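You operate a simulated robot arm through the tools that you are given. There is no shell and no other tool.

The job below is to be done with a simulated robot arm. You get a single attempt, and the scene is never put back.

JOB
Pour a sweet coffee into the yellow mug.
Fine: switch the maker off first, fill the mug about three quarters, leave the carafe on the counter, add one sugar lump, stir and stand the spoon back in the grey mug.

It is judged by the outcome, as a careful person would: the job done as asked, and still so three seconds after it is handed in. It fails if anything else is knocked over, pushed out of place, dropped, spilled or broken.

ROBOT AND FRAMES
A 7-joint arm with a three-finger gripper, fixed in place. Base frame: the origin is on the floor under the middle of its stand, x ahead of it, y to its left, z up. Readings come in m, degrees, newtons and seconds.
With the tool pointing down near the work surface it reaches from about 0.52 to 0.96 m from the base axis. Its first joint turns from -166.0 to 166.0 degrees. Payload 2.69 kg.
The tool frame sits at the grasp point between the pads (the TCP): z along the fingers, y along the line on which they close. The tips reach 0.029 m beyond it. The gripper opens to 0.12 m; its body begins 0.078 m behind the TCP.
Orientation is that of the tool frame in the base frame, as a unit quaternion [x, y, z, w]. With the fingers straight down and closing along the base's y, the tool's x points along the base's -x, its y along +y and its z along -z.

CONTROLS
- The arm moves only by the tool drive_tool. Its argument "moves" is one flat list of numbers, 7 for each row, row after row: the shift along the tool's x, y, z in units of 25 mm (1.0 is 25 mm), then the turn, a rotation vector about the tool's x, y, z in units of 8 degrees (1.0 is 8 degrees), then the opening, from 0 (shut) to 1 (fully open). In form: [x, y, z, ax, ay, az, fingers, x, y, z, ax, ay, az, fingers, ...]. A call has 1 to 20 rows; each row shifts and turns the commanded pose from where the row before left it, along the tool's axes as they then stand. A call with a number of a shift or a turn outside -1 to 1 is refused whole. Each row takes 0.2 s and may step no farther than 0.05 m and 8.6 degrees from the row before; otherwise, or with a gripper value out of range, the whole call is refused. Where a pose cannot be reached the arm comes as near as it can. A force on the tool above 40 N (or 10 N above the force at the start of the call, whichever is more), or a blocked arm, ends the call early, and 0.2 s more pass. Each finger travels about 0.1362 m/s and halts on what it meets, pressing with about 42 N; the grip force reading is that of the motor and also rises with nothing between the fingers. The clock runs only during rows and for 0.2 s after the last one: add rows that do not move to give the fingers time. The reply holds the time, the measured pose of the TCP, the force on the tool along the base axes, the opening and the grip force, in the units named above and with some noise, with the torque about the TCP (base axes, N m) and any sound that the robot's microphone picked up.
- Cameras (640 x 400 px; columns grow to the right, rows downward): "scene" is fixed at [0.0433, -0.4938, 1.71]; the picture's right is [0.11, -0.99, 0.00], its down [-0.91, -0.10, -0.40] and it looks along [0.40, 0.05, -0.92] (base axes); focal length 260 px, centre (320, 200). "wrist" rides on the gripper at [0.063, 0, -0.104] in the tool frame; the picture's right is [0.00, 1.00, 0.00], its down [-0.83, 0.00, -0.56] and it looks along [-0.56, 0.00, 0.83] (tool axes); focal length 275 px, centre (320, 200). There is no depth. A picture from a camera that has moved, and an enlarged one, comes with that camera's place and axes in the base frame and with its lens. The place of the scene camera against the robot may be out by one fixed shift of up to 0.018 m in any direction.
- camera(camera): a new picture of that camera. No time passes.
- lift_body(by): moves the trunk up (or, below 0, down) by that many m; the arm rides with it, the base frame stays. It gives what a move gives, with no picture.
- close_up(camera, box): a new picture of the part [left, top, right, bottom] of that camera's present view, enlarged. No time passes.
- finish_job(): hands the job in; it is judged then, once.

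Places have to be worked out from the pictures, the camera data and where the tool is seen. Open the gripper and draw the arm clear of the work before you hand the job in, unless the task says otherwise.

The tools are called by a JSON object that holds its "fn" and its "kwargs". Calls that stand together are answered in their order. drive_tool: Moves the arm, as the interface text tells. Its arguments: {"type":"object","properties":{"moves":{"type":"array"}},"required":["moves"]} The other tools are called the same way: lift_body (by) moves the trunk up or down; camera (camera) takes a picture; close_up (camera, box) takes an enlarged picture of a part of a camera's view; finish_job () hands the job in.

At the start:

```text
t: 0.0
eef_pos: [0.3816, -0.4012, 1.3319]
orientation: [0.0, 1.0, -0.001, 0.0]
ft_force: [-0.4, -0.8, -0.4]
ft_torque: [-0.01, -0.01, -0.03]
finger_gap: 0.1199
grip_force: 0.1
trunk travel left (down, up): [-0.475, 0.111]
```

scene: 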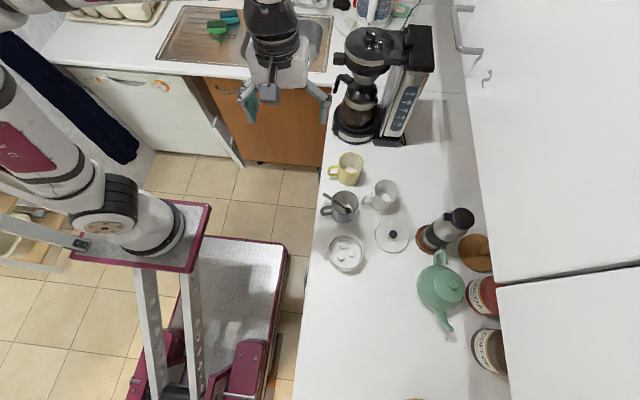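
wrist: 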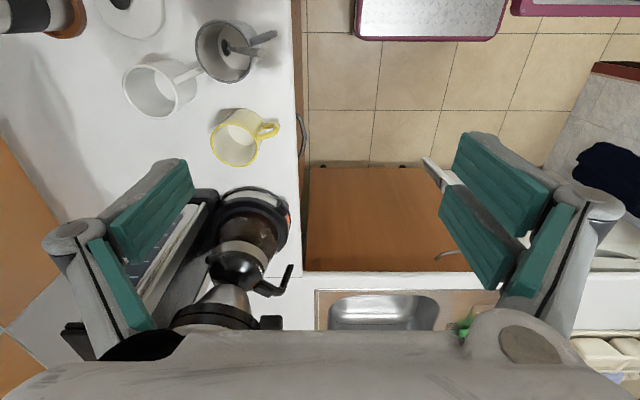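

I'll start by looking closely at the work area from both cameras before moving anything.

{"fn": "close_up", "kwargs": {"camera": "scene", "box": [300, 0, 460, 100]}}

{"fn": "close_up", "kwargs": {"camera": "scene", "box": [310, 60, 470, 160]}}

{"fn": "close_up", "kwargs": {"camera": "scene", "box": [300, 140, 460, 290]}}

{"fn": "close_up", "kwargs": {"camera": "wrist", "box": [90, 0, 310, 140]}}

{"fn": "close_up", "kwargs": {"camera": "wrist", "box": [90, 170, 310, 360]}}

```text
4.00 times, centred on (380, 50) of scene
camera zoom: at [0.0433, -0.4938, 1.71], right [0.11, -0.99, 0.0], down [-0.91, -0.1, -0.4], along [0.4, 0.05, -0.92], focal length 1039 px, centre (80, 800)
```

zoom: 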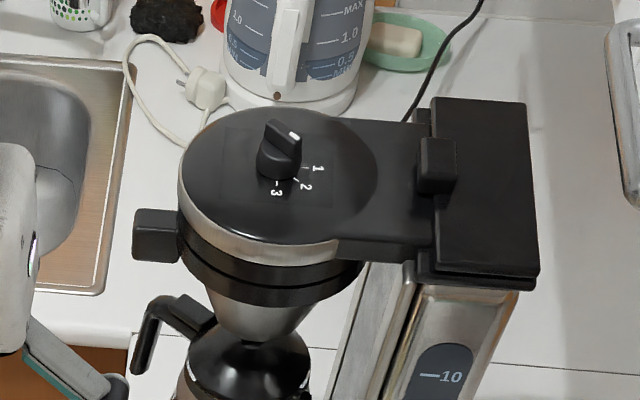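

```text
4.00 times, centred on (390, 110) of scene
camera zoom: at [0.0433, -0.4938, 1.71], right [0.11, -0.99, 0.0], down [-0.91, -0.1, -0.4], along [0.4, 0.05, -0.92], focal length 1039 px, centre (40, 560)
```

zoom: 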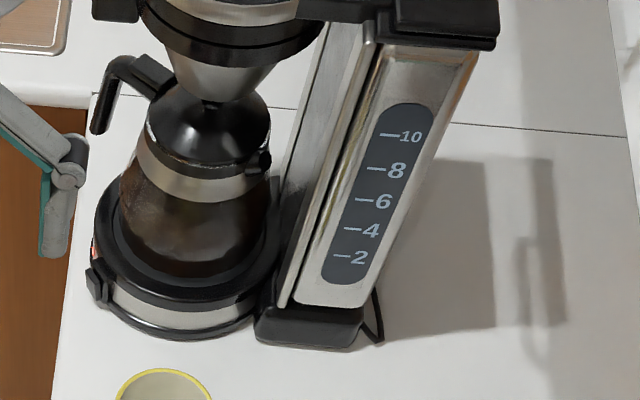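

```text
2.67 times, centred on (380, 215) of scene
camera zoom: at [0.0433, -0.4938, 1.71], right [0.11, -0.99, 0.0], down [-0.91, -0.1, -0.4], along [0.4, 0.05, -0.92], focal length 693 px, centre (160, 160)
```

zoom: 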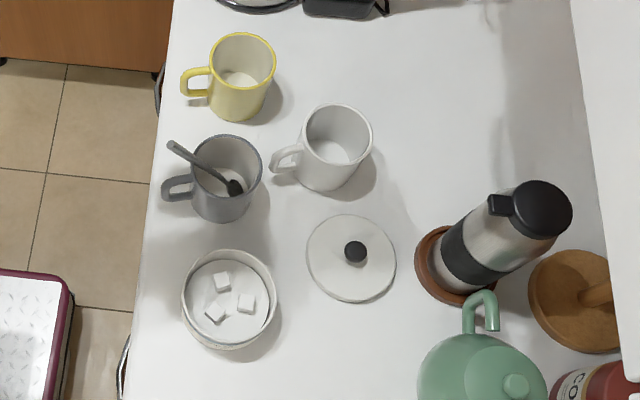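

```text
2.86 times, centred on (200, 70) of wrist
camera zoom: at [0.3192, -0.4017, 1.4377], right [0.0, 1.0, 0.0], down [0.83, 0.0, 0.56], along [0.56, 0.0, -0.83], focal length 786 px, centre (663, 571)
```

zoom: 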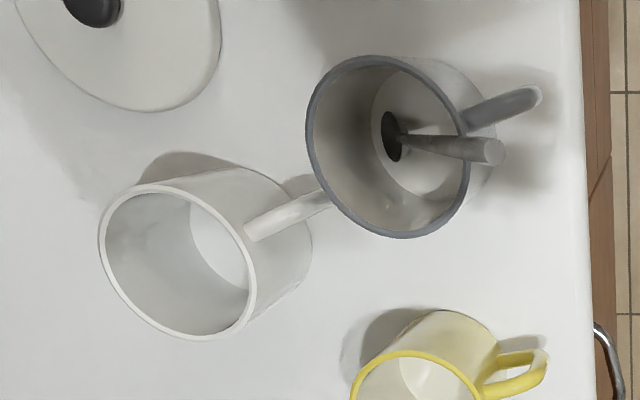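

```text
2.11 times, centred on (200, 265) of wrist
camera zoom: at [0.3192, -0.4017, 1.4377], right [0.0, 1.0, 0.0], down [0.83, 0.0, 0.56], along [0.56, 0.0, -0.83], focal length 580 px, centre (573, 63)
```

zoom: 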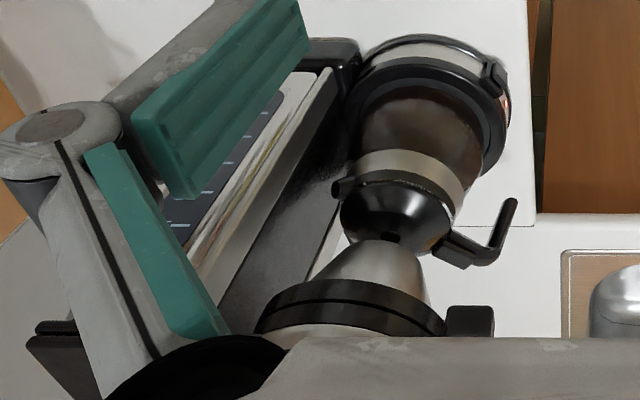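

The maker has a dial on top and something small at the front-left of its base; I'll zoom in harder to find the power switch, and look at the other items.

{"fn": "close_up", "kwargs": {"camera": "scene", "box": [325, 105, 365, 145]}}

{"fn": "close_up", "kwargs": {"camera": "scene", "box": [355, 20, 395, 50]}}

{"fn": "close_up", "kwargs": {"camera": "wrist", "box": [240, 180, 310, 250]}}

{"fn": "close_up", "kwargs": {"camera": "scene", "box": [380, 90, 440, 150]}}

{"fn": "close_up", "kwargs": {"camera": "scene", "box": [315, 180, 375, 275]}}

{"fn": "close_up", "kwargs": {"camera": "scene", "box": [390, 10, 450, 70]}}

```text
10.00 times, centred on (345, 125) of scene
camera zoom: at [0.0433, -0.4938, 1.71], right [0.11, -0.99, 0.0], down [-0.91, -0.1, -0.4], along [0.4, 0.05, -0.92], focal length 2598 px, centre (70, 950)
```

zoom: 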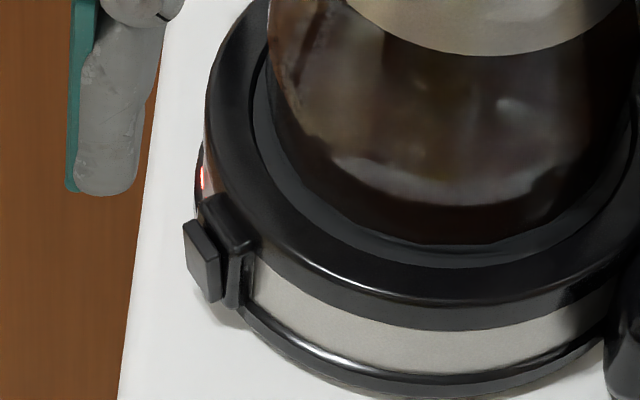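

```text
13.33 times, centred on (375, 35) of scene
camera zoom: at [0.0433, -0.4938, 1.71], right [0.11, -0.99, 0.0], down [-0.91, -0.1, -0.4], along [0.4, 0.05, -0.92], focal length 3463 px, centre (-413, 2400)
```

zoom: 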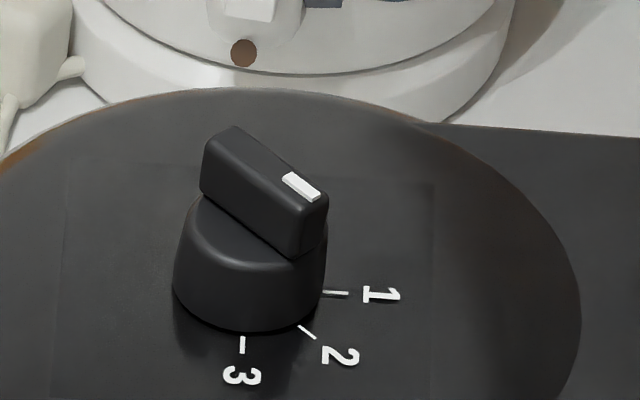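

```text
5.71 times, centred on (275, 215) of wrist
camera zoom: at [0.3192, -0.4017, 1.4377], right [0.0, 1.0, 0.0], down [0.83, 0.0, 0.56], along [0.56, 0.0, -0.83], focal length 1573 px, centre (577, 114)
```

zoom: 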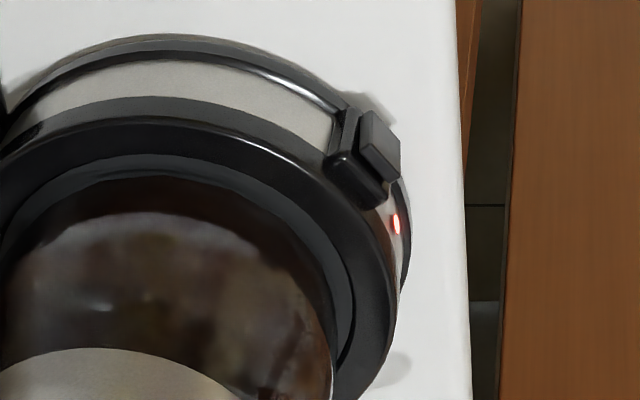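

```text
6.67 times, centred on (410, 120) of scene
camera zoom: at [0.0433, -0.4938, 1.71], right [0.11, -0.99, 0.0], down [-0.91, -0.1, -0.4], along [0.4, 0.05, -0.92], focal length 1732 px, centre (-280, 733)
```

zoom: 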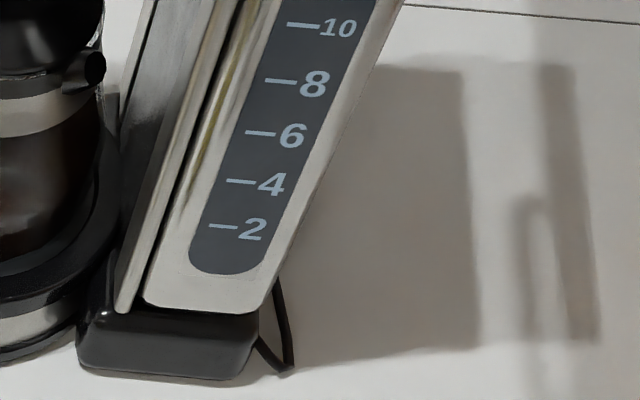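

```text
4.21 times, centred on (345, 228) of scene
camera zoom: at [0.0433, -0.4938, 1.71], right [0.11, -0.99, 0.0], down [-0.91, -0.1, -0.4], along [0.4, 0.05, -0.92], focal length 1094 px, centre (215, 84)
```

zoom: 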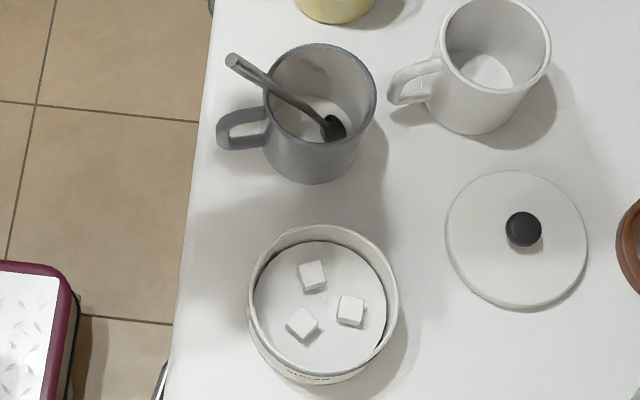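

```text
6.67 times, centred on (420, 40) of scene
camera zoom: at [0.0433, -0.4938, 1.71], right [0.11, -0.99, 0.0], down [-0.91, -0.1, -0.4], along [0.4, 0.05, -0.92], focal length 1732 px, centre (-347, 1267)
```

zoom: 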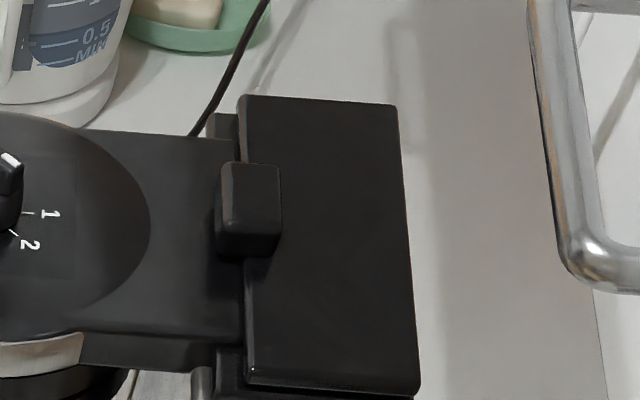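

The lit red lamp sits next to a paddle switch on the base (front-left), while the top dial (1/2/3) looks like a brew selector. I'll check the gripper's finger layout in the wrist view before moving.

{"fn": "close_up", "kwargs": {"camera": "wrist", "box": [40, 120, 340, 400]}}

{"fn": "close_up", "kwargs": {"camera": "wrist", "box": [400, 110, 640, 400]}}

{"fn": "close_up", "kwargs": {"camera": "scene", "box": [220, 0, 340, 120]}}

{"fn": "close_up", "kwargs": {"camera": "scene", "box": [320, 60, 400, 120]}}

```text
1.43 times, centred on (190, 260) of wrist
camera zoom: at [0.3192, -0.4017, 1.4377], right [0.0, 1.0, 0.0], down [0.83, 0.0, 0.56], along [0.56, 0.0, -0.83], focal length 393 px, centre (506, 114)
```

zoom: 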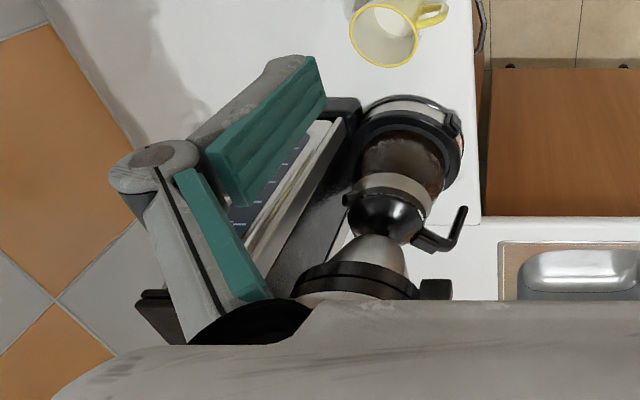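

```text
1.38 times, centred on (520, 255) of wrist
camera zoom: at [0.3192, -0.4017, 1.4377], right [0.0, 1.0, 0.0], down [0.83, 0.0, 0.56], along [0.56, 0.0, -0.83], focal length 380 px, centre (44, 124)
```

zoom: 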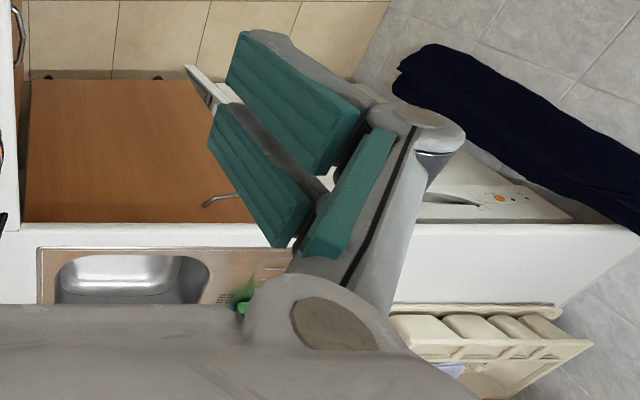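

```text
3.33 times, centred on (280, 60) of scene
camera zoom: at [0.0433, -0.4938, 1.71], right [0.11, -0.99, 0.0], down [-0.91, -0.1, -0.4], along [0.4, 0.05, -0.92], focal length 866 px, centre (453, 667)
```

zoom: 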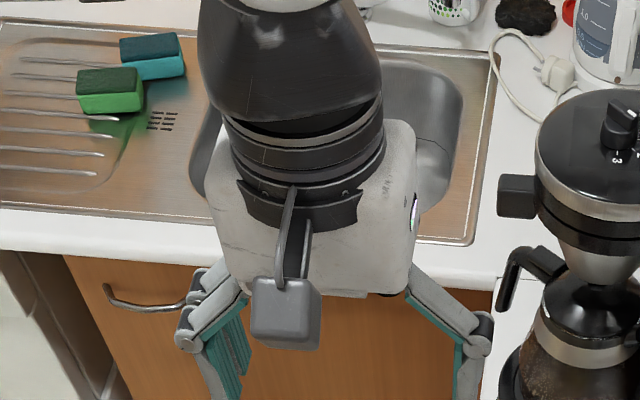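

```text
6.67 times, centred on (360, 90) of scene
camera zoom: at [0.0433, -0.4938, 1.71], right [0.11, -0.99, 0.0], down [-0.91, -0.1, -0.4], along [0.4, 0.05, -0.92], focal length 1732 px, centre (53, 933)
```

zoom: 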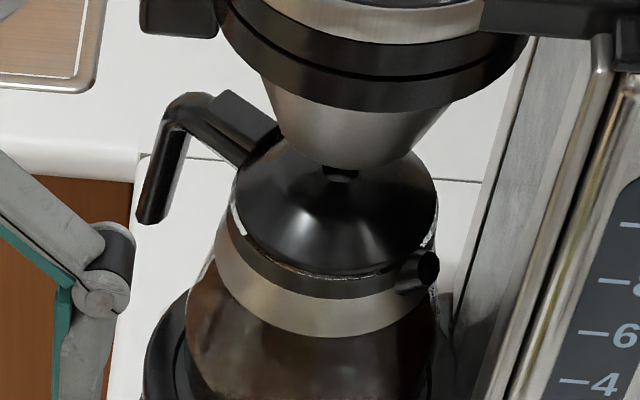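

The gripper has one thumb (tool −y) and two fingers (tool +y). I'd like a better view of the switch and the carafe handle, so I move to about (0.50, −0.28, 1.22), in free air away from the maker, and turn/tilt the tool to look at it.

{"fn": "drive_tool", "kwargs": {"moves": [-0.96, 0.96, 0.88, 0, 0, 0, 1, -0.96, 0.96, 0.88, 0, 0, 0, 1, -0.96, 0.96, 0.88, 0, 0, 0, 1, -0.96, 0.96, 0.88, 0, 0, 0, 1, -0.96, 0.96, 0.88, 0, 0, 0, 1, 0, 0, 0, 0, 0, 1, 1, 0, 0, 0, 0, 0, 1, 1, 0, 0, 0, 0, 0, 1, 1, 0, 0, 0, 0, 0, 1, 1, 0, 0, 0, 0, -1, 0, 1, 0, 0, 0, 0, -1, 0, 1, 0, 0, 0, 0, -1, 0, 1]}}

{"fn": "camera", "kwargs": {"camera": "wrist"}}

{"fn": "camera", "kwargs": {"camera": "scene"}}

```text
t: 2.6
eef_pos: [0.5017, -0.2814, 1.2259]
orientation: [0.271, 0.94, -0.057, 0.201]
ft_force: [0.7, 0.1, 0.2]
ft_torque: [0.02, -0.01, -0.03]
finger_gap: 0.1201
grip_force: 0.0
trunk travel left (down, up): [-0.475, 0.111]
```

```text
taken
camera wrist: at [0.4177, -0.2291, 1.2932], right [0.53, 0.85, 0.0], down [0.45, -0.28, 0.85], along [0.72, -0.45, -0.53], focal length 275 px, centre (320, 200)
```

wrist: 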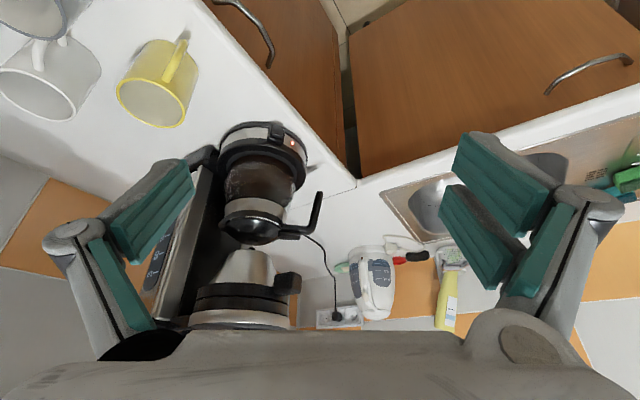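

```text
taken
```

scene: 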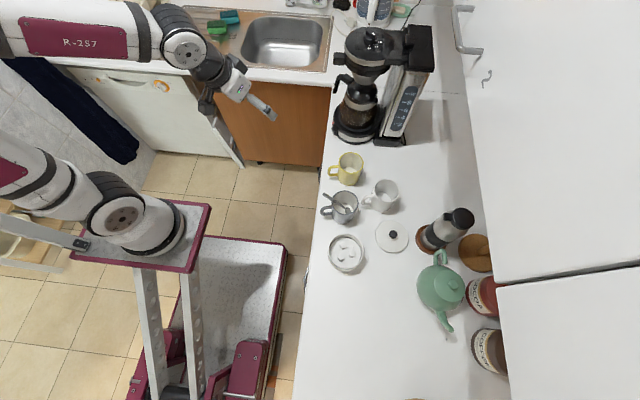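

The view is upside-down but good: I can see the switch, lamp and handle. I'll zoom in on them.

{"fn": "close_up", "kwargs": {"camera": "wrist", "box": [210, 110, 340, 190]}}

{"fn": "close_up", "kwargs": {"camera": "wrist", "box": [190, 180, 340, 275]}}

{"fn": "close_up", "kwargs": {"camera": "wrist", "box": [180, 230, 320, 335]}}

{"fn": "close_up", "kwargs": {"camera": "wrist", "box": [260, 110, 320, 150]}}

```text
4.92 times, centred on (275, 150) of wrist
camera zoom: at [0.4177, -0.2291, 1.2932], right [0.53, 0.85, 0.0], down [0.45, -0.28, 0.85], along [0.72, -0.45, -0.53], focal length 1355 px, centre (542, 446)
```

zoom: 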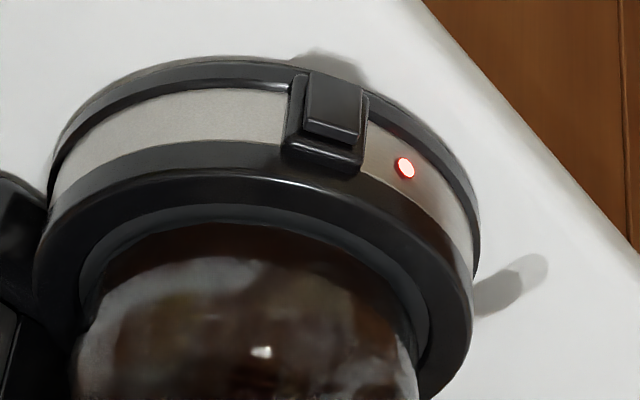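

```text
4.21 times, centred on (265, 228) of wrist
camera zoom: at [0.4177, -0.2291, 1.2932], right [0.53, 0.85, 0.0], down [0.45, -0.28, 0.85], along [0.72, -0.45, -0.53], focal length 1159 px, centre (552, 84)
```

zoom: 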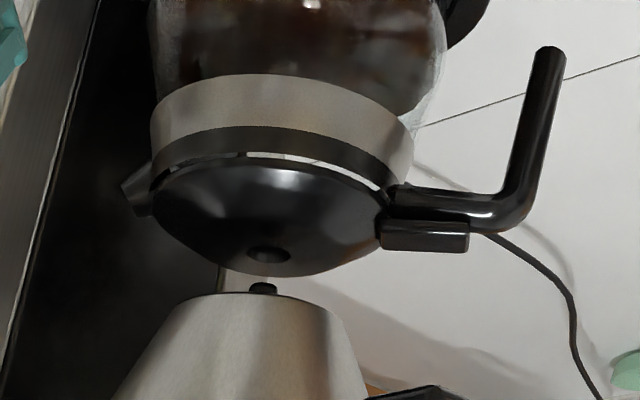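

```text
3.81 times, centred on (250, 282) of wrist
camera zoom: at [0.4177, -0.2291, 1.2932], right [0.53, 0.85, 0.0], down [0.45, -0.28, 0.85], along [0.72, -0.45, -0.53], focal length 1049 px, centre (587, -114)
```

zoom: 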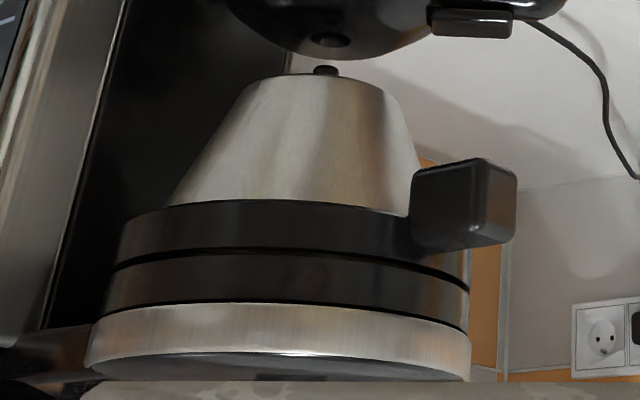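

```text
10.00 times, centred on (290, 130) of wrist
camera zoom: at [0.4177, -0.2291, 1.2932], right [0.53, 0.85, 0.0], down [0.45, -0.28, 0.85], along [0.72, -0.45, -0.53], focal length 2753 px, centre (620, 900)
```

zoom: 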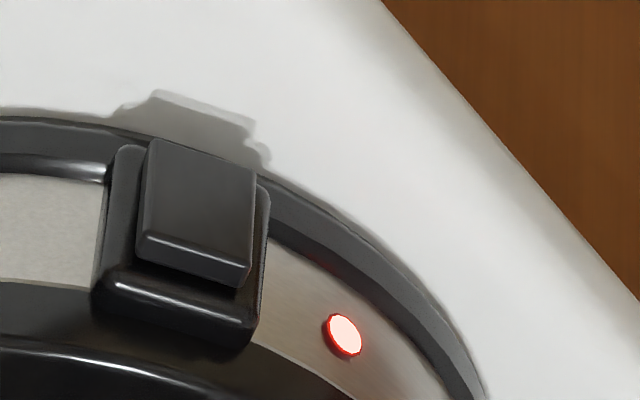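

Triangulating from the two wrist views: lamp ≈ (0.713, −0.475, 0.931), switch ≈ (0.675, −0.478, 0.930), carafe handle bar ≈ (0.795, −0.475, 1.00–1.08), maker axis ≈ (0.725, −0.557). I'll close the fingers here in free air to see what the tip looks like, then look again.

{"fn": "drive_tool", "kwargs": {"moves": [0, 0, 0, 0, 0, 0, 0, 0, 0, 0, 0, 0, 0, 0, 0, 0, 0, 0, 0, 0, 0, 0, 0, 0, 0, 0, 0, 0]}}

{"fn": "camera", "kwargs": {"camera": "wrist"}}

{"fn": "close_up", "kwargs": {"camera": "scene", "box": [180, 0, 320, 130]}}

```text
t: 3.6
eef_pos: [0.5011, -0.2826, 1.2241]
orientation: [0.269, 0.941, -0.056, 0.2]
ft_force: [-0.4, -0.4, -0.4]
ft_torque: [-0.01, -0.01, 0.01]
finger_gap: 0.0
grip_force: 28.7
trunk travel left (down, up): [-0.475, 0.111]
```

```text
taken
camera wrist: at [0.4175, -0.229, 1.2934], right [0.53, 0.85, 0.0], down [0.45, -0.28, 0.85], along [0.72, -0.45, -0.53], focal length 275 px, centre (320, 200)
```

wrist: 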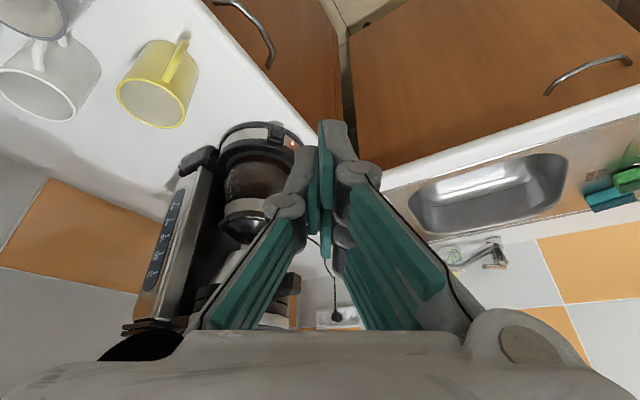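

```text
3.08 times, centred on (250, 65) of scene
camera zoom: at [0.0433, -0.4938, 1.71], right [0.11, -0.99, 0.0], down [-0.91, -0.1, -0.4], along [0.4, 0.05, -0.92], focal length 799 px, centre (535, 615)
```

zoom: 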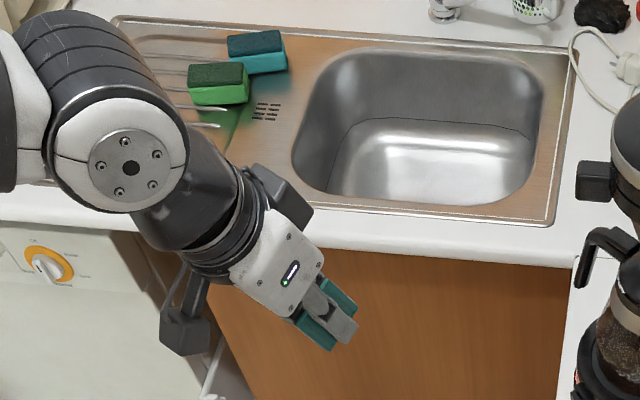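

The closed tip is a compact block with the thumb on one side. I'll move the camera closer to the switch (TCP to about (0.606, −0.383, 1.076), still clear of the maker) to see how the paddle works.

{"fn": "drive_tool", "kwargs": {"moves": [-0.344, -0.146, 0.974, 0, 0, 0, 0, -0.344, -0.146, 0.974, 0, 0, 0, 0, -0.344, -0.146, 0.974, 0, 0, 0, 0, -0.344, -0.146, 0.974, 0, 0, 0, 0, -0.344, -0.146, 0.974, 0, 0, 0, 0, -0.344, -0.146, 0.974, 0, 0, 0, 0, -0.344, -0.146, 0.974, 0, 0, 0, 0, -0.344, -0.146, 0.974, 0, 0, 0, 0]}}

{"fn": "camera", "kwargs": {"camera": "wrist"}}

```text
t: 5.4
eef_pos: [0.6064, -0.3823, 1.0712]
orientation: [0.27, 0.94, -0.058, 0.199]
ft_force: [0.5, 0.7, 0.6]
ft_torque: [-0.01, -0.02, -0.02]
finger_gap: 0.0002
grip_force: 28.2
trunk travel left (down, up): [-0.475, 0.111]
```

```text
taken
camera wrist: at [0.5219, -0.3297, 1.1409], right [0.53, 0.85, 0.0], down [0.45, -0.28, 0.85], along [0.72, -0.45, -0.53], focal length 275 px, centre (320, 200)
```

wrist: 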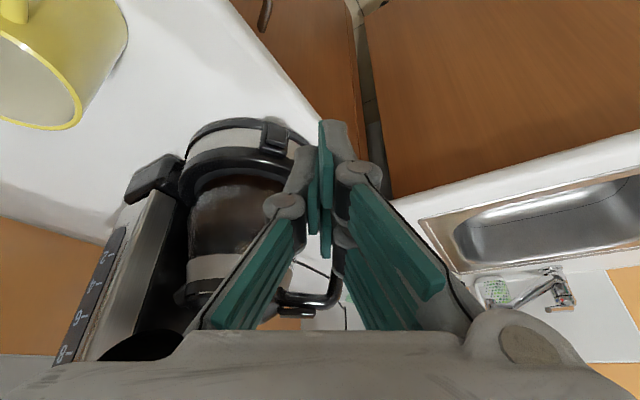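

{"fn": "close_up", "kwargs": {"camera": "wrist", "box": [250, 110, 306, 145]}}

{"fn": "close_up", "kwargs": {"camera": "wrist", "box": [180, 100, 360, 220]}}

{"fn": "close_up", "kwargs": {"camera": "scene", "box": [325, 118, 345, 138]}}

```text
11.43 times, centred on (278, 128) of wrist
camera zoom: at [0.5219, -0.3297, 1.1409], right [0.53, 0.85, 0.0], down [0.45, -0.28, 0.85], along [0.72, -0.45, -0.53], focal length 3146 px, centre (800, 1029)
```

zoom: 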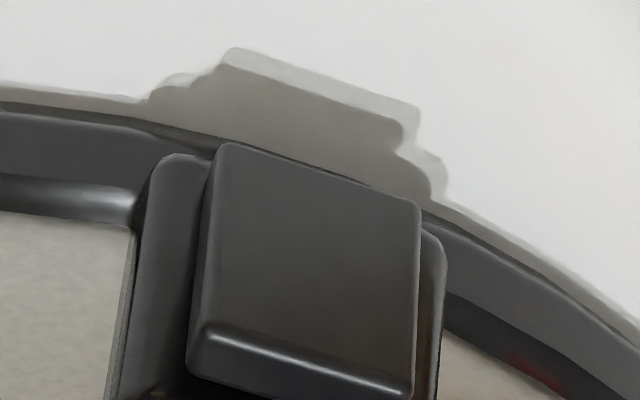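

```text
3.33 times, centred on (270, 160) of wrist
camera zoom: at [0.5219, -0.3297, 1.1409], right [0.53, 0.85, 0.0], down [0.45, -0.28, 0.85], along [0.72, -0.45, -0.53], focal length 918 px, centre (487, 333)
```

zoom: 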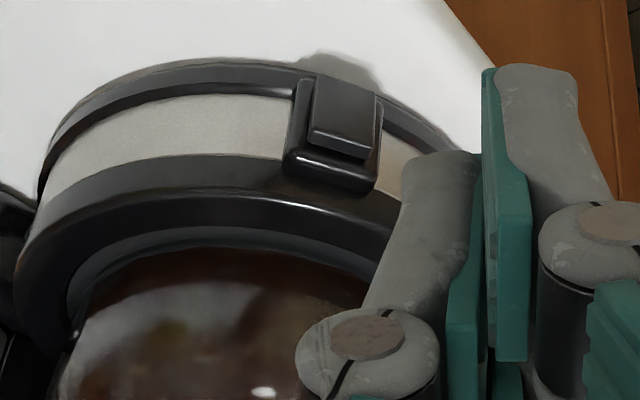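

```text
16.00 times, centred on (335, 128) of scene
camera zoom: at [0.0433, -0.4938, 1.71], right [0.11, -0.99, 0.0], down [-0.91, -0.1, -0.4], along [0.4, 0.05, -0.92], focal length 4156 px, centre (80, 1352)
```

zoom: 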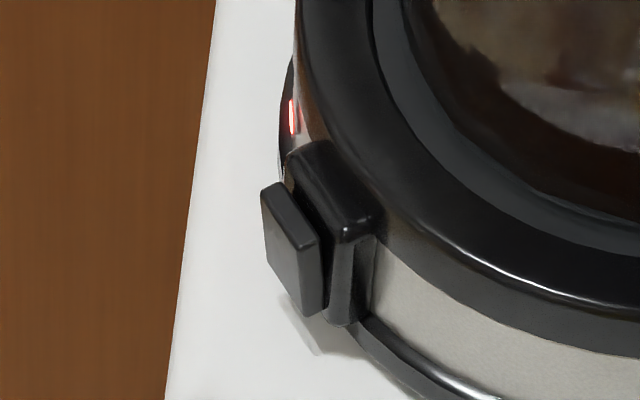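

The paddle is a rocker whose top edge stands out about 6° (top edge ≈ (0.675, −0.479, 0.943)), so the top half must be pressed inward along (0.54, −0.84, 0). I'll turn the tool so the closed thumb leads in that direction, leaning the hand 40° away from the maker.

{"fn": "drive_tool", "kwargs": {"moves": [0, 0, -0.4, 0, 1, 0, 0, 0, 0, -0.4, 0, 1, 0, 0, 0, 0, -0.4, 0, 1, 0, 0, 0, 0, 0, 0, 0, -1, 0, 0, 0, 0, 0, 0, -1, 0, 0, 0, 0, 0, 0, -1, 0, 0, 0, 0, 0, 0, -1, 0, 0, 0, 0, 0, 0, -1, 0, 0, 0, 0, 0, 0, -1, 0, 0, 0, 0, 0, 0, -1, 0, 0, 0, 0, 0, 0, -1, 0, 0, 0, 0, 1, 0, 0, 0, 0, 0, 0, 1, 0, 0, 0, 0, 0, 0, 1, 0, 0, 0, 0, 0, 0, 1, 0, 0, 0, 0, 0, 0, 1, 0, 0, 0]}}

{"fn": "camera", "kwargs": {"camera": "wrist"}}

{"fn": "camera", "kwargs": {"camera": "scene"}}

```text
t: 8.8
eef_pos: [0.6006, -0.3763, 1.1027]
orientation: [-0.258, 0.903, -0.33, 0.096]
ft_force: [-0.5, 0.1, 0.9]
ft_torque: [-0.02, -0.02, 0.0]
finger_gap: 0.0004
grip_force: 28.9
trunk travel left (down, up): [-0.475, 0.111]
```

```text
taken
camera wrist: at [0.5107, -0.3529, 1.1824], right [-0.41, 0.65, -0.64], down [0.51, 0.75, 0.42], along [0.75, -0.16, -0.64], focal length 275 px, centre (320, 200)
```

wrist: 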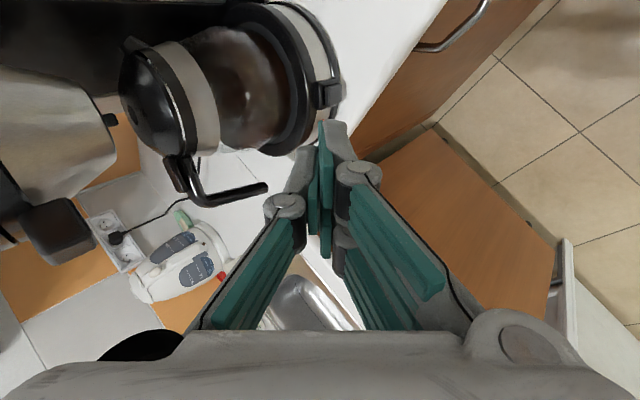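

```text
taken
```

scene: 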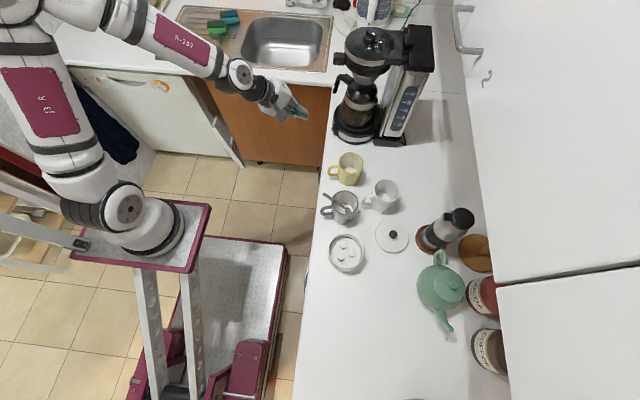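

The orientation came out as planned, and this gives a useful view along the switch's side. I'll zoom in on it.

{"fn": "close_up", "kwargs": {"camera": "wrist", "box": [270, 40, 366, 100]}}

{"fn": "close_up", "kwargs": {"camera": "wrist", "box": [305, 72, 353, 112]}}

{"fn": "close_up", "kwargs": {"camera": "wrist", "box": [110, 0, 300, 210]}}

```text
6.67 times, centred on (318, 70) of wrist
camera zoom: at [0.5107, -0.3529, 1.1824], right [-0.41, 0.65, -0.64], down [0.51, 0.75, 0.42], along [0.75, -0.16, -0.64], focal length 1835 px, centre (333, 1067)
```

zoom: 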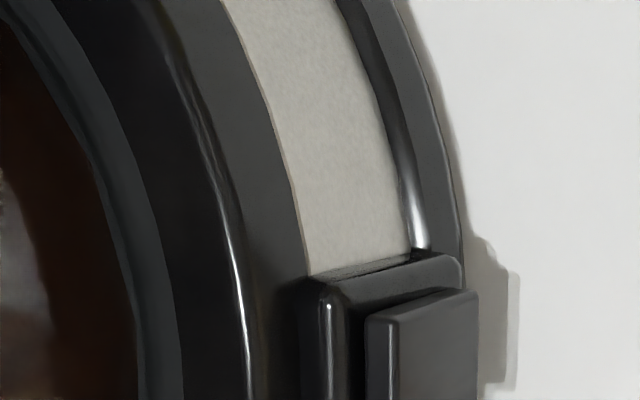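

```text
10.00 times, centred on (329, 92) of wrist
camera zoom: at [0.5107, -0.3529, 1.1824], right [-0.41, 0.65, -0.64], down [0.51, 0.75, 0.42], along [0.75, -0.16, -0.64], focal length 2753 px, centre (230, 1280)
```

zoom: 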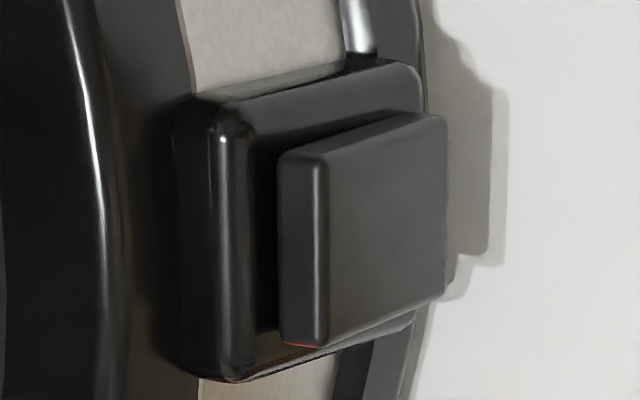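

```text
1.90 times, centred on (205, 105) of wrist
camera zoom: at [0.5107, -0.3529, 1.1824], right [-0.41, 0.65, -0.64], down [0.51, 0.75, 0.42], along [0.75, -0.16, -0.64], focal length 524 px, centre (539, 381)
```

zoom: 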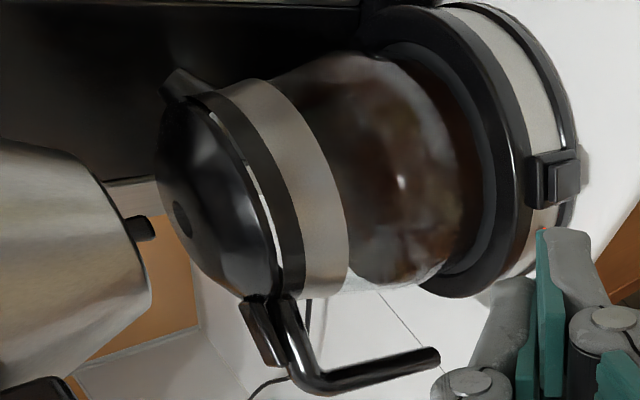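

The rocker is clearly visible now: its top side protrudes and its bottom is pressed in, so pressing the top switches it off. I move to a point 4 cm in front of it, TCP ≈ (0.640, −0.424, 0.949).

{"fn": "drive_tool", "kwargs": {"moves": [-0.0463, 0.2967, 0.8973, 0, 0, 0, 0, -0.0463, 0.2967, 0.8973, 0, 0, 0, 0, -0.0463, 0.2967, 0.8973, 0, 0, 0, 0, -0.0463, 0.2967, 0.8973, 0, 0, 0, 0, -0.0463, 0.2967, 0.8973, 0, 0, 0, 0, -0.0463, 0.2967, 0.8973, 0, 0, 0, 0, -0.0463, 0.2967, 0.8973, 0, 0, 0, 0, 0, 0, 0, 0, 0, 0, 0]}}

{"fn": "camera", "kwargs": {"camera": "wrist"}}

{"fn": "close_up", "kwargs": {"camera": "scene", "box": [305, 90, 369, 150]}}

```text
t: 10.6
eef_pos: [0.6382, -0.4233, 0.9468]
orientation: [-0.259, 0.903, -0.329, 0.094]
ft_force: [-0.1, -0.6, -0.3]
ft_torque: [-0.01, 0.0, 0.02]
finger_gap: 0.0003
grip_force: 28.3
trunk travel left (down, up): [-0.475, 0.111]
```

```text
taken
camera wrist: at [0.5494, -0.3998, 1.0266], right [-0.41, 0.65, -0.64], down [0.51, 0.75, 0.42], along [0.75, -0.16, -0.64], focal length 275 px, centre (320, 200)
```

wrist: 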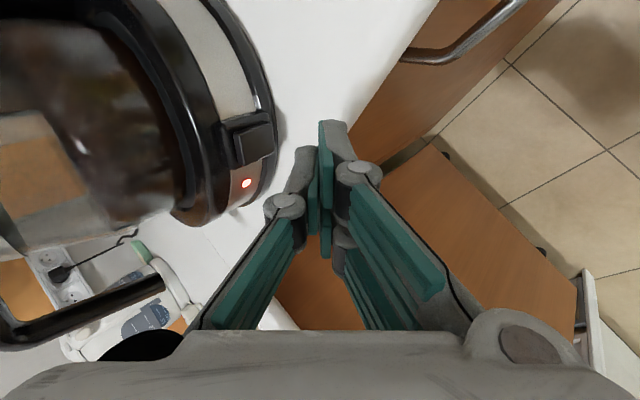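

```text
6.67 times, centred on (337, 120) of scene
camera zoom: at [0.0433, -0.4938, 1.71], right [0.11, -0.99, 0.0], down [-0.91, -0.1, -0.4], along [0.4, 0.05, -0.92], focal length 1732 px, centre (207, 733)
```

zoom: 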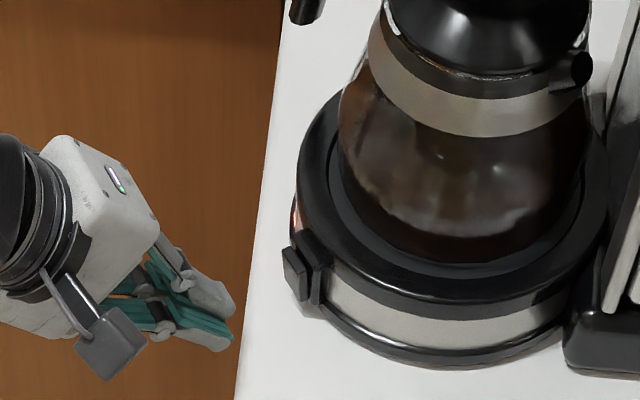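

The thumb tip is about 4.2 cm in front of the paddle and laterally on-line. I advance 3.3 cm (rising 4 mm), then creep in with small steps to press the top half.

{"fn": "drive_tool", "kwargs": {"moves": [0, -0.556, 0.364, 0, 0, 0, 0, 0, -0.556, 0.364, 0, 0, 0, 0, 0, -0.0764, 0.0645, 0, 0, 0, 0, 0, -0.0764, 0.0645, 0, 0, 0, 0, 0, -0.0764, 0.0645, 0, 0, 0, 0, 0, -0.0764, 0.0645, 0, 0, 0, 0]}}

{"fn": "camera", "kwargs": {"camera": "wrist"}}

{"fn": "close_up", "kwargs": {"camera": "scene", "box": [310, 100, 358, 145]}}

```text
t: 12.0
eef_pos: [0.6611, -0.4578, 0.9531]
orientation: [-0.26, 0.904, -0.327, 0.094]
ft_force: [-12.4, 17.8, -6.4]
ft_torque: [0.35, 0.16, 0.28]
finger_gap: 0.0
grip_force: 28.4
trunk travel left (down, up): [-0.475, 0.111]
```

```text
taken
camera wrist: at [0.5725, -0.4343, 1.0329], right [-0.41, 0.65, -0.64], down [0.52, 0.74, 0.42], along [0.75, -0.16, -0.64], focal length 275 px, centre (320, 200)
```

wrist: 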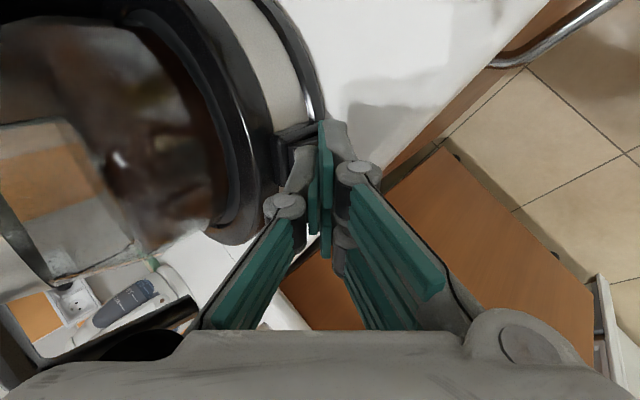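

```text
8.89 times, centred on (334, 122) of scene
camera zoom: at [0.0433, -0.4938, 1.71], right [0.11, -0.99, 0.0], down [-0.91, -0.1, -0.4], along [0.4, 0.05, -0.92], focal length 2309 px, centre (196, 889)
```

zoom: 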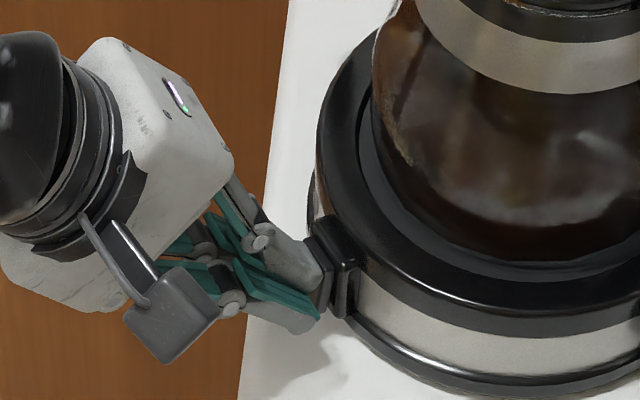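

Contact made at about 22 N with no click reported. I'll look closely at the thumb/rocker contact before pushing more.

{"fn": "close_up", "kwargs": {"camera": "wrist", "box": [240, 90, 352, 160]}}

{"fn": "close_up", "kwargs": {"camera": "scene", "box": [320, 115, 352, 137]}}

```text
5.71 times, centred on (296, 125) of wrist
camera zoom: at [0.5725, -0.4343, 1.0329], right [-0.41, 0.65, -0.64], down [0.52, 0.74, 0.42], along [0.75, -0.16, -0.64], focal length 1573 px, centre (457, 629)
```

zoom: 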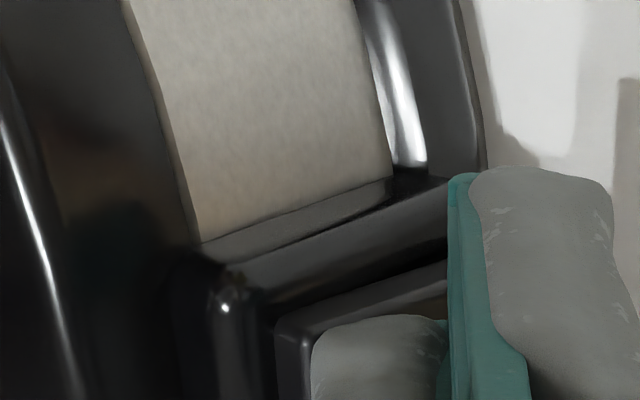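

```text
16.00 times, centred on (336, 126) of scene
camera zoom: at [0.0433, -0.4938, 1.71], right [0.11, -0.99, 0.0], down [-0.91, -0.1, -0.4], along [0.4, 0.05, -0.92], focal length 4156 px, centre (64, 1384)
```

zoom: 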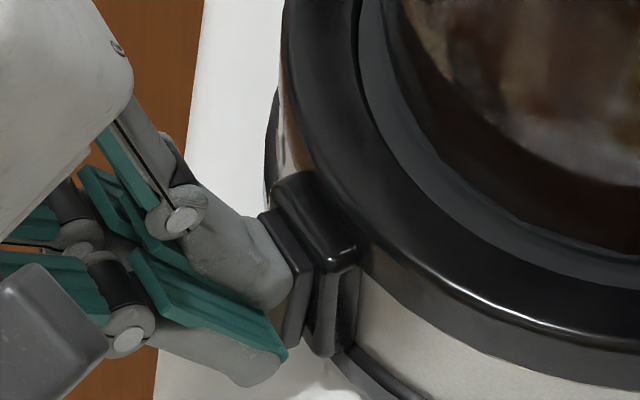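

There's no red glow near the lamp position any more and the paddle's top seems pressed in. I back off along the same line and check the lamp.

{"fn": "drive_tool", "kwargs": {"moves": [0, 0.2, -0.17, 0, 0, 0, 0, 0, 0.6, -0.5, 0, 0, 0, 0, 0, 0.76, -0.64, 0, 0, 0, 0]}}

{"fn": "camera", "kwargs": {"camera": "wrist"}}

{"fn": "close_up", "kwargs": {"camera": "scene", "box": [325, 105, 365, 145]}}

```text
t: 12.8
eef_pos: [0.6362, -0.4201, 0.9542]
orientation: [-0.259, 0.903, -0.33, 0.093]
ft_force: [0.0, -0.7, -0.5]
ft_torque: [-0.01, -0.01, -0.01]
finger_gap: 0.0
grip_force: 28.7
trunk travel left (down, up): [-0.475, 0.111]
```

```text
taken
camera wrist: at [0.5475, -0.3962, 1.0338], right [-0.41, 0.65, -0.64], down [0.51, 0.75, 0.42], along [0.75, -0.16, -0.64], focal length 275 px, centre (320, 200)
```

wrist: 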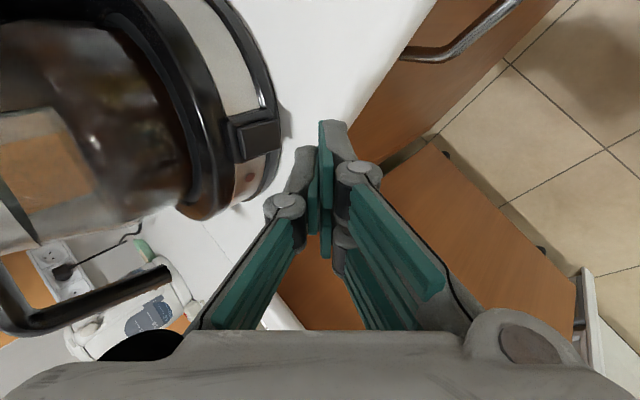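

```text
10.00 times, centred on (345, 125) of scene
camera zoom: at [0.0433, -0.4938, 1.71], right [0.11, -0.99, 0.0], down [-0.91, -0.1, -0.4], along [0.4, 0.05, -0.92], focal length 2598 px, centre (70, 950)
```

zoom: 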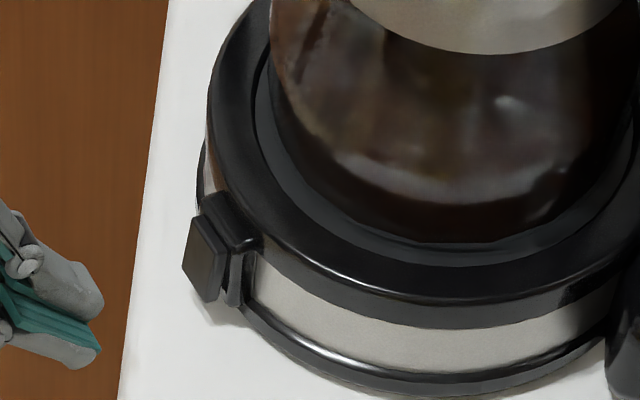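

The lamp is off now and the maker hasn't shifted. Next is the carafe: the handle bar leans ~11° outward and lies in the plane at azimuth ~48°, so I'll grip it from the robot side with the tool horizontal (pointing azimuth −41.5°), thumb on the inside. I lift and back away first, then rotate in free air.

{"fn": "drive_tool", "kwargs": {"moves": [-0.197, -0.243, -1, 0, 0, 0, 0, -0.197, -0.243, -1, 0, 0, 0, 0, -0.197, -0.243, -1, 0, 0, 0, 0, -0.197, -0.243, -1, 0, 0, 0, 0, -0.197, -0.243, -1, 0, 0, 0, 0, -0.197, -0.243, -1, 0, 0, 0, 0, -0.197, -0.243, -1, 0, 0, 0, 0, 0, 0, 0, 0.2069, -0.5134, 0.8322, 0, 0, 0, 0, 0.2069, -0.5134, 0.8322, 0, 0, 0, 0, 0.2069, -0.5134, 0.8322, 0, 0, 0, 0, 0.2069, -0.5134, 0.8322, 0, 0, 0, 0, 0.2069, -0.5134, 0.8322, 0, 0, 0, 0, 0.2069, -0.5134, 0.8322, 0, 0, 0, 0, 0.2069, -0.5134, 0.8322, 0, 0, 0, 0, 0.2069, -0.5134, 0.8322, 0, 0, 0, 0, 0.2069, -0.5134, 0.8322, 0, 0, 0, 0, 0.2069, -0.5134, 0.8322, 0, 0, 0, 0, 0.2069, -0.5134, 0.8322, 0, 0, 0, 0, 0.2069, -0.5134, 0.8322, 0, 0, 0, 0, 0.2069, -0.5134, 0.8322, 0]}}

{"fn": "camera", "kwargs": {"camera": "scene"}}

{"fn": "camera", "kwargs": {"camera": "wrist"}}

```text
t: 17.0
eef_pos: [0.6229, -0.3313, 1.1141]
orientation: [0.316, 0.633, -0.184, 0.682]
ft_force: [-0.1, -0.2, -0.5]
ft_torque: [-0.05, 0.01, 0.01]
finger_gap: 0.0
grip_force: 28.7
trunk travel left (down, up): [-0.475, 0.111]
```

```text
taken
```

scene: 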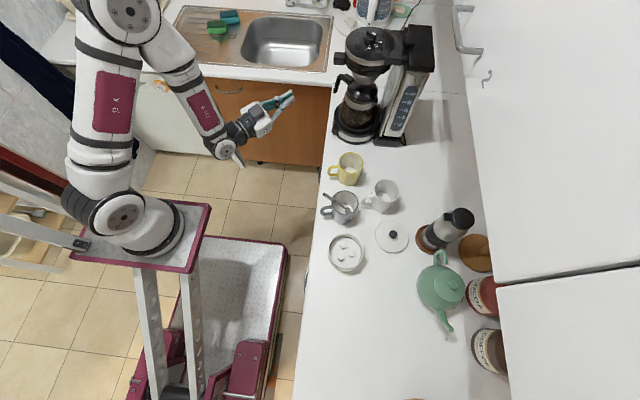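

```text
taken
camera wrist: at [0.5525, -0.2528, 1.053], right [0.65, 0.73, 0.19], down [-0.52, 0.25, 0.82], along [0.55, -0.63, 0.54], focal length 275 px, centre (320, 200)
```

wrist: 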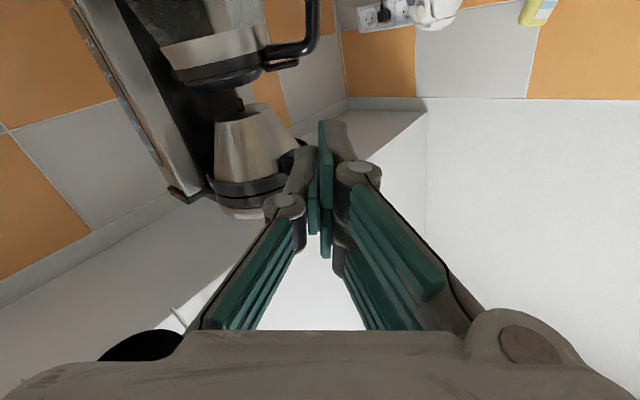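

The horizontal orientation is reached. Before gripping anything, I test in free air whether the wrist can roll +80° (the pouring motion) from here.

{"fn": "drive_tool", "kwargs": {"moves": [0, 0, 0, 0, 0, 1, 0, 0, 0, 0, 0, 0, 1, 0, 0, 0, 0, 0, 0, 1, 0, 0, 0, 0, 0, 0, 1, 0, 0, 0, 0, 0, 0, 1, 0, 0, 0, 0, 0, 0, 1, 0, 0, 0, 0, 0, 0, 1, 0, 0, 0, 0, 0, 0, 1, 0, 0, 0, 0, 0, 0, 1, 0, 0, 0, 0, 0, 0, 1, 0]}}

{"fn": "camera", "kwargs": {"camera": "scene"}}

```text
t: 19.2
eef_pos: [0.6236, -0.3321, 1.1154]
orientation: [0.649, 0.283, 0.299, 0.64]
ft_force: [-0.3, 0.1, 0.1]
ft_torque: [-0.01, 0.02, -0.04]
finger_gap: 0.0
grip_force: 28.2
trunk travel left (down, up): [-0.475, 0.111]
```

```text
taken
```

scene: 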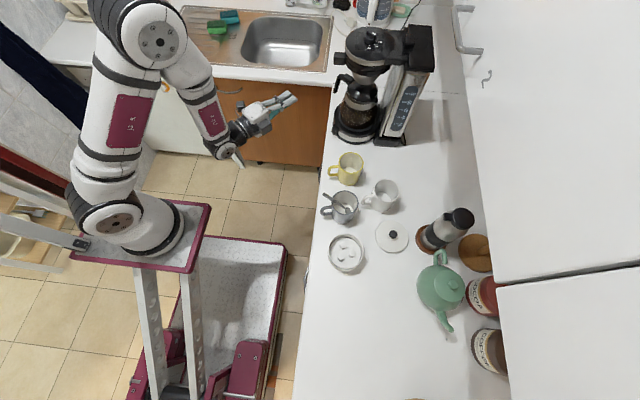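

The roll reaches 91° without trouble. I roll back, open the fingers to about 4 cm, and move to the pre-approach point ≈ (0.645, −0.343, 1.055), 20 cm short of the handle bar.

{"fn": "drive_tool", "kwargs": {"moves": [0, 0, 0, 0, 0, -1, 0.35, 0, 0, 0, 0, 0, -1, 0.35, 0, 0, 0, 0, 0, -1, 0.35, 0, 0, 0, 0, 0, -1, 0.35, 0, 0, 0, 0, 0, -1, 0.35, 0, 0, 0, 0, 0, -1, 0.35, 0, 0, 0, 0, 0, -1, 0.35, 0, 0, 0, 0, 0, -1, 0.35, 0, 0, 0, 0, 0, -1, 0.35, 0, 0, 0, 0, 0, -1, 0.35, 0.805, -0.081, 0.309, 0, 0, 0, 0.35, 0.805, -0.081, 0.309, 0, 0, 0, 0.35, 0.805, -0.081, 0.309, 0, 0, 0, 0.35, 0, 0, 0, 0, 0, 0, 0.35]}}

{"fn": "camera", "kwargs": {"camera": "wrist"}}

{"fn": "close_up", "kwargs": {"camera": "scene", "box": [240, 50, 400, 150]}}

```text
t: 22.2
eef_pos: [0.6453, -0.3437, 1.0539]
orientation: [0.316, 0.634, -0.184, 0.682]
ft_force: [0.1, 0.7, -0.3]
ft_torque: [-0.01, -0.03, 0.01]
finger_gap: 0.0418
grip_force: 0.1
trunk travel left (down, up): [-0.475, 0.111]
```

```text
taken
camera wrist: at [0.5744, -0.2642, 0.9926], right [0.65, 0.73, 0.19], down [-0.52, 0.25, 0.82], along [0.55, -0.63, 0.54], focal length 275 px, centre (320, 200)
```

wrist: 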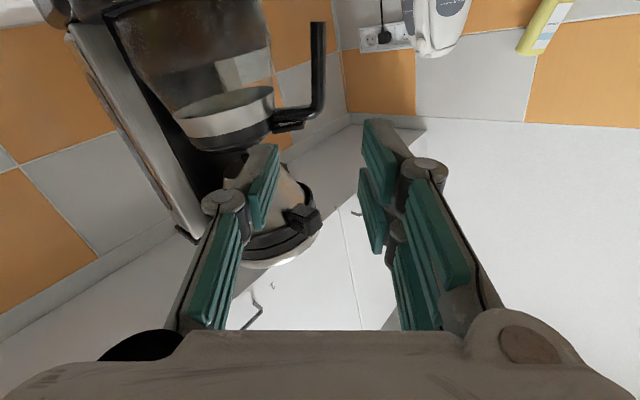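

```text
4.00 times, centred on (320, 100) of scene
camera zoom: at [0.0433, -0.4938, 1.71], right [0.11, -0.99, 0.0], down [-0.91, -0.1, -0.4], along [0.4, 0.05, -0.92], focal length 1039 px, centre (320, 600)
```

zoom: 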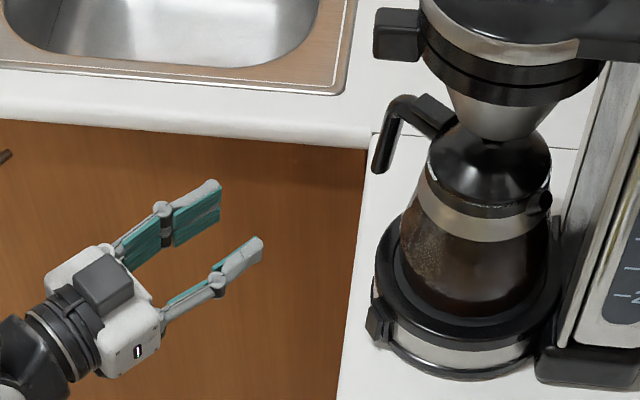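

The handle bar lines up within 4 mm of the grip plane, about 20 cm ahead. I advance 15 cm with the fingers at ~3.7 cm, then check alignment.

{"fn": "drive_tool", "kwargs": {"moves": [0, -0.12, 1, 0, 0, 0, 0.31, 0, 0, 1, 0, 0, 0, 0.31, 0, 0, 1, 0, 0, 0, 0.31, 0, 0, 1, 0, 0, 0, 0.31, 0, 0, 1, 0, 0, 0, 0.31, 0, 0, 1, 0, 0, 0, 0.31]}}

{"fn": "camera", "kwargs": {"camera": "wrist"}}

{"fn": "close_up", "kwargs": {"camera": "scene", "box": [290, 50, 400, 130]}}

```text
t: 23.6
eef_pos: [0.7557, -0.4437, 1.0533]
orientation: [0.316, 0.634, -0.183, 0.682]
ft_force: [-0.3, 0.5, 1.1]
ft_torque: [0.03, 0.0, -0.04]
finger_gap: 0.0372
grip_force: 0.1
trunk travel left (down, up): [-0.475, 0.111]
```

```text
taken
camera wrist: at [0.685, -0.3652, 0.9915], right [0.65, 0.73, 0.19], down [-0.52, 0.25, 0.82], along [0.55, -0.63, 0.54], focal length 275 px, centre (320, 200)
```

wrist: 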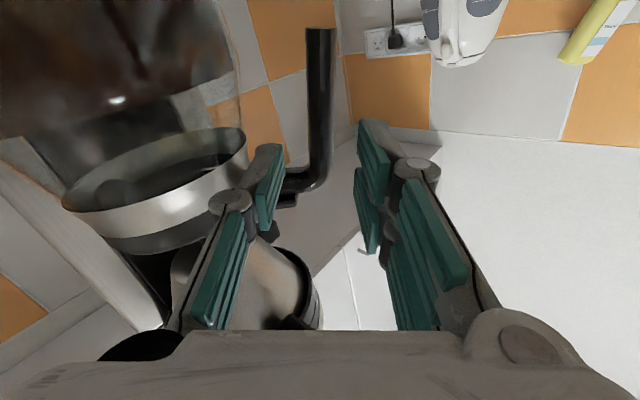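

```text
5.00 times, centred on (345, 90) of scene
camera zoom: at [0.0433, -0.4938, 1.71], right [0.11, -0.99, 0.0], down [-0.91, -0.1, -0.4], along [0.4, 0.05, -0.92], focal length 1299 px, centre (195, 750)
```

zoom: 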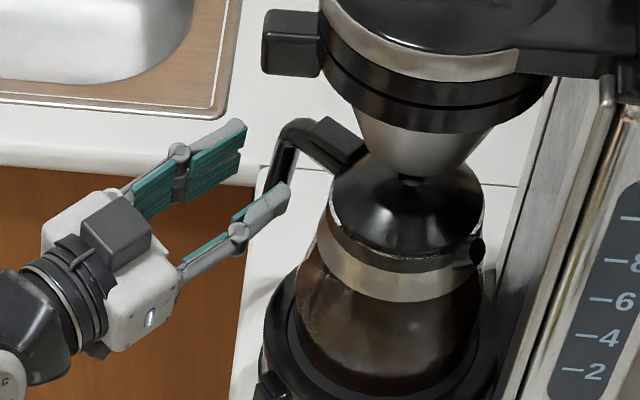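

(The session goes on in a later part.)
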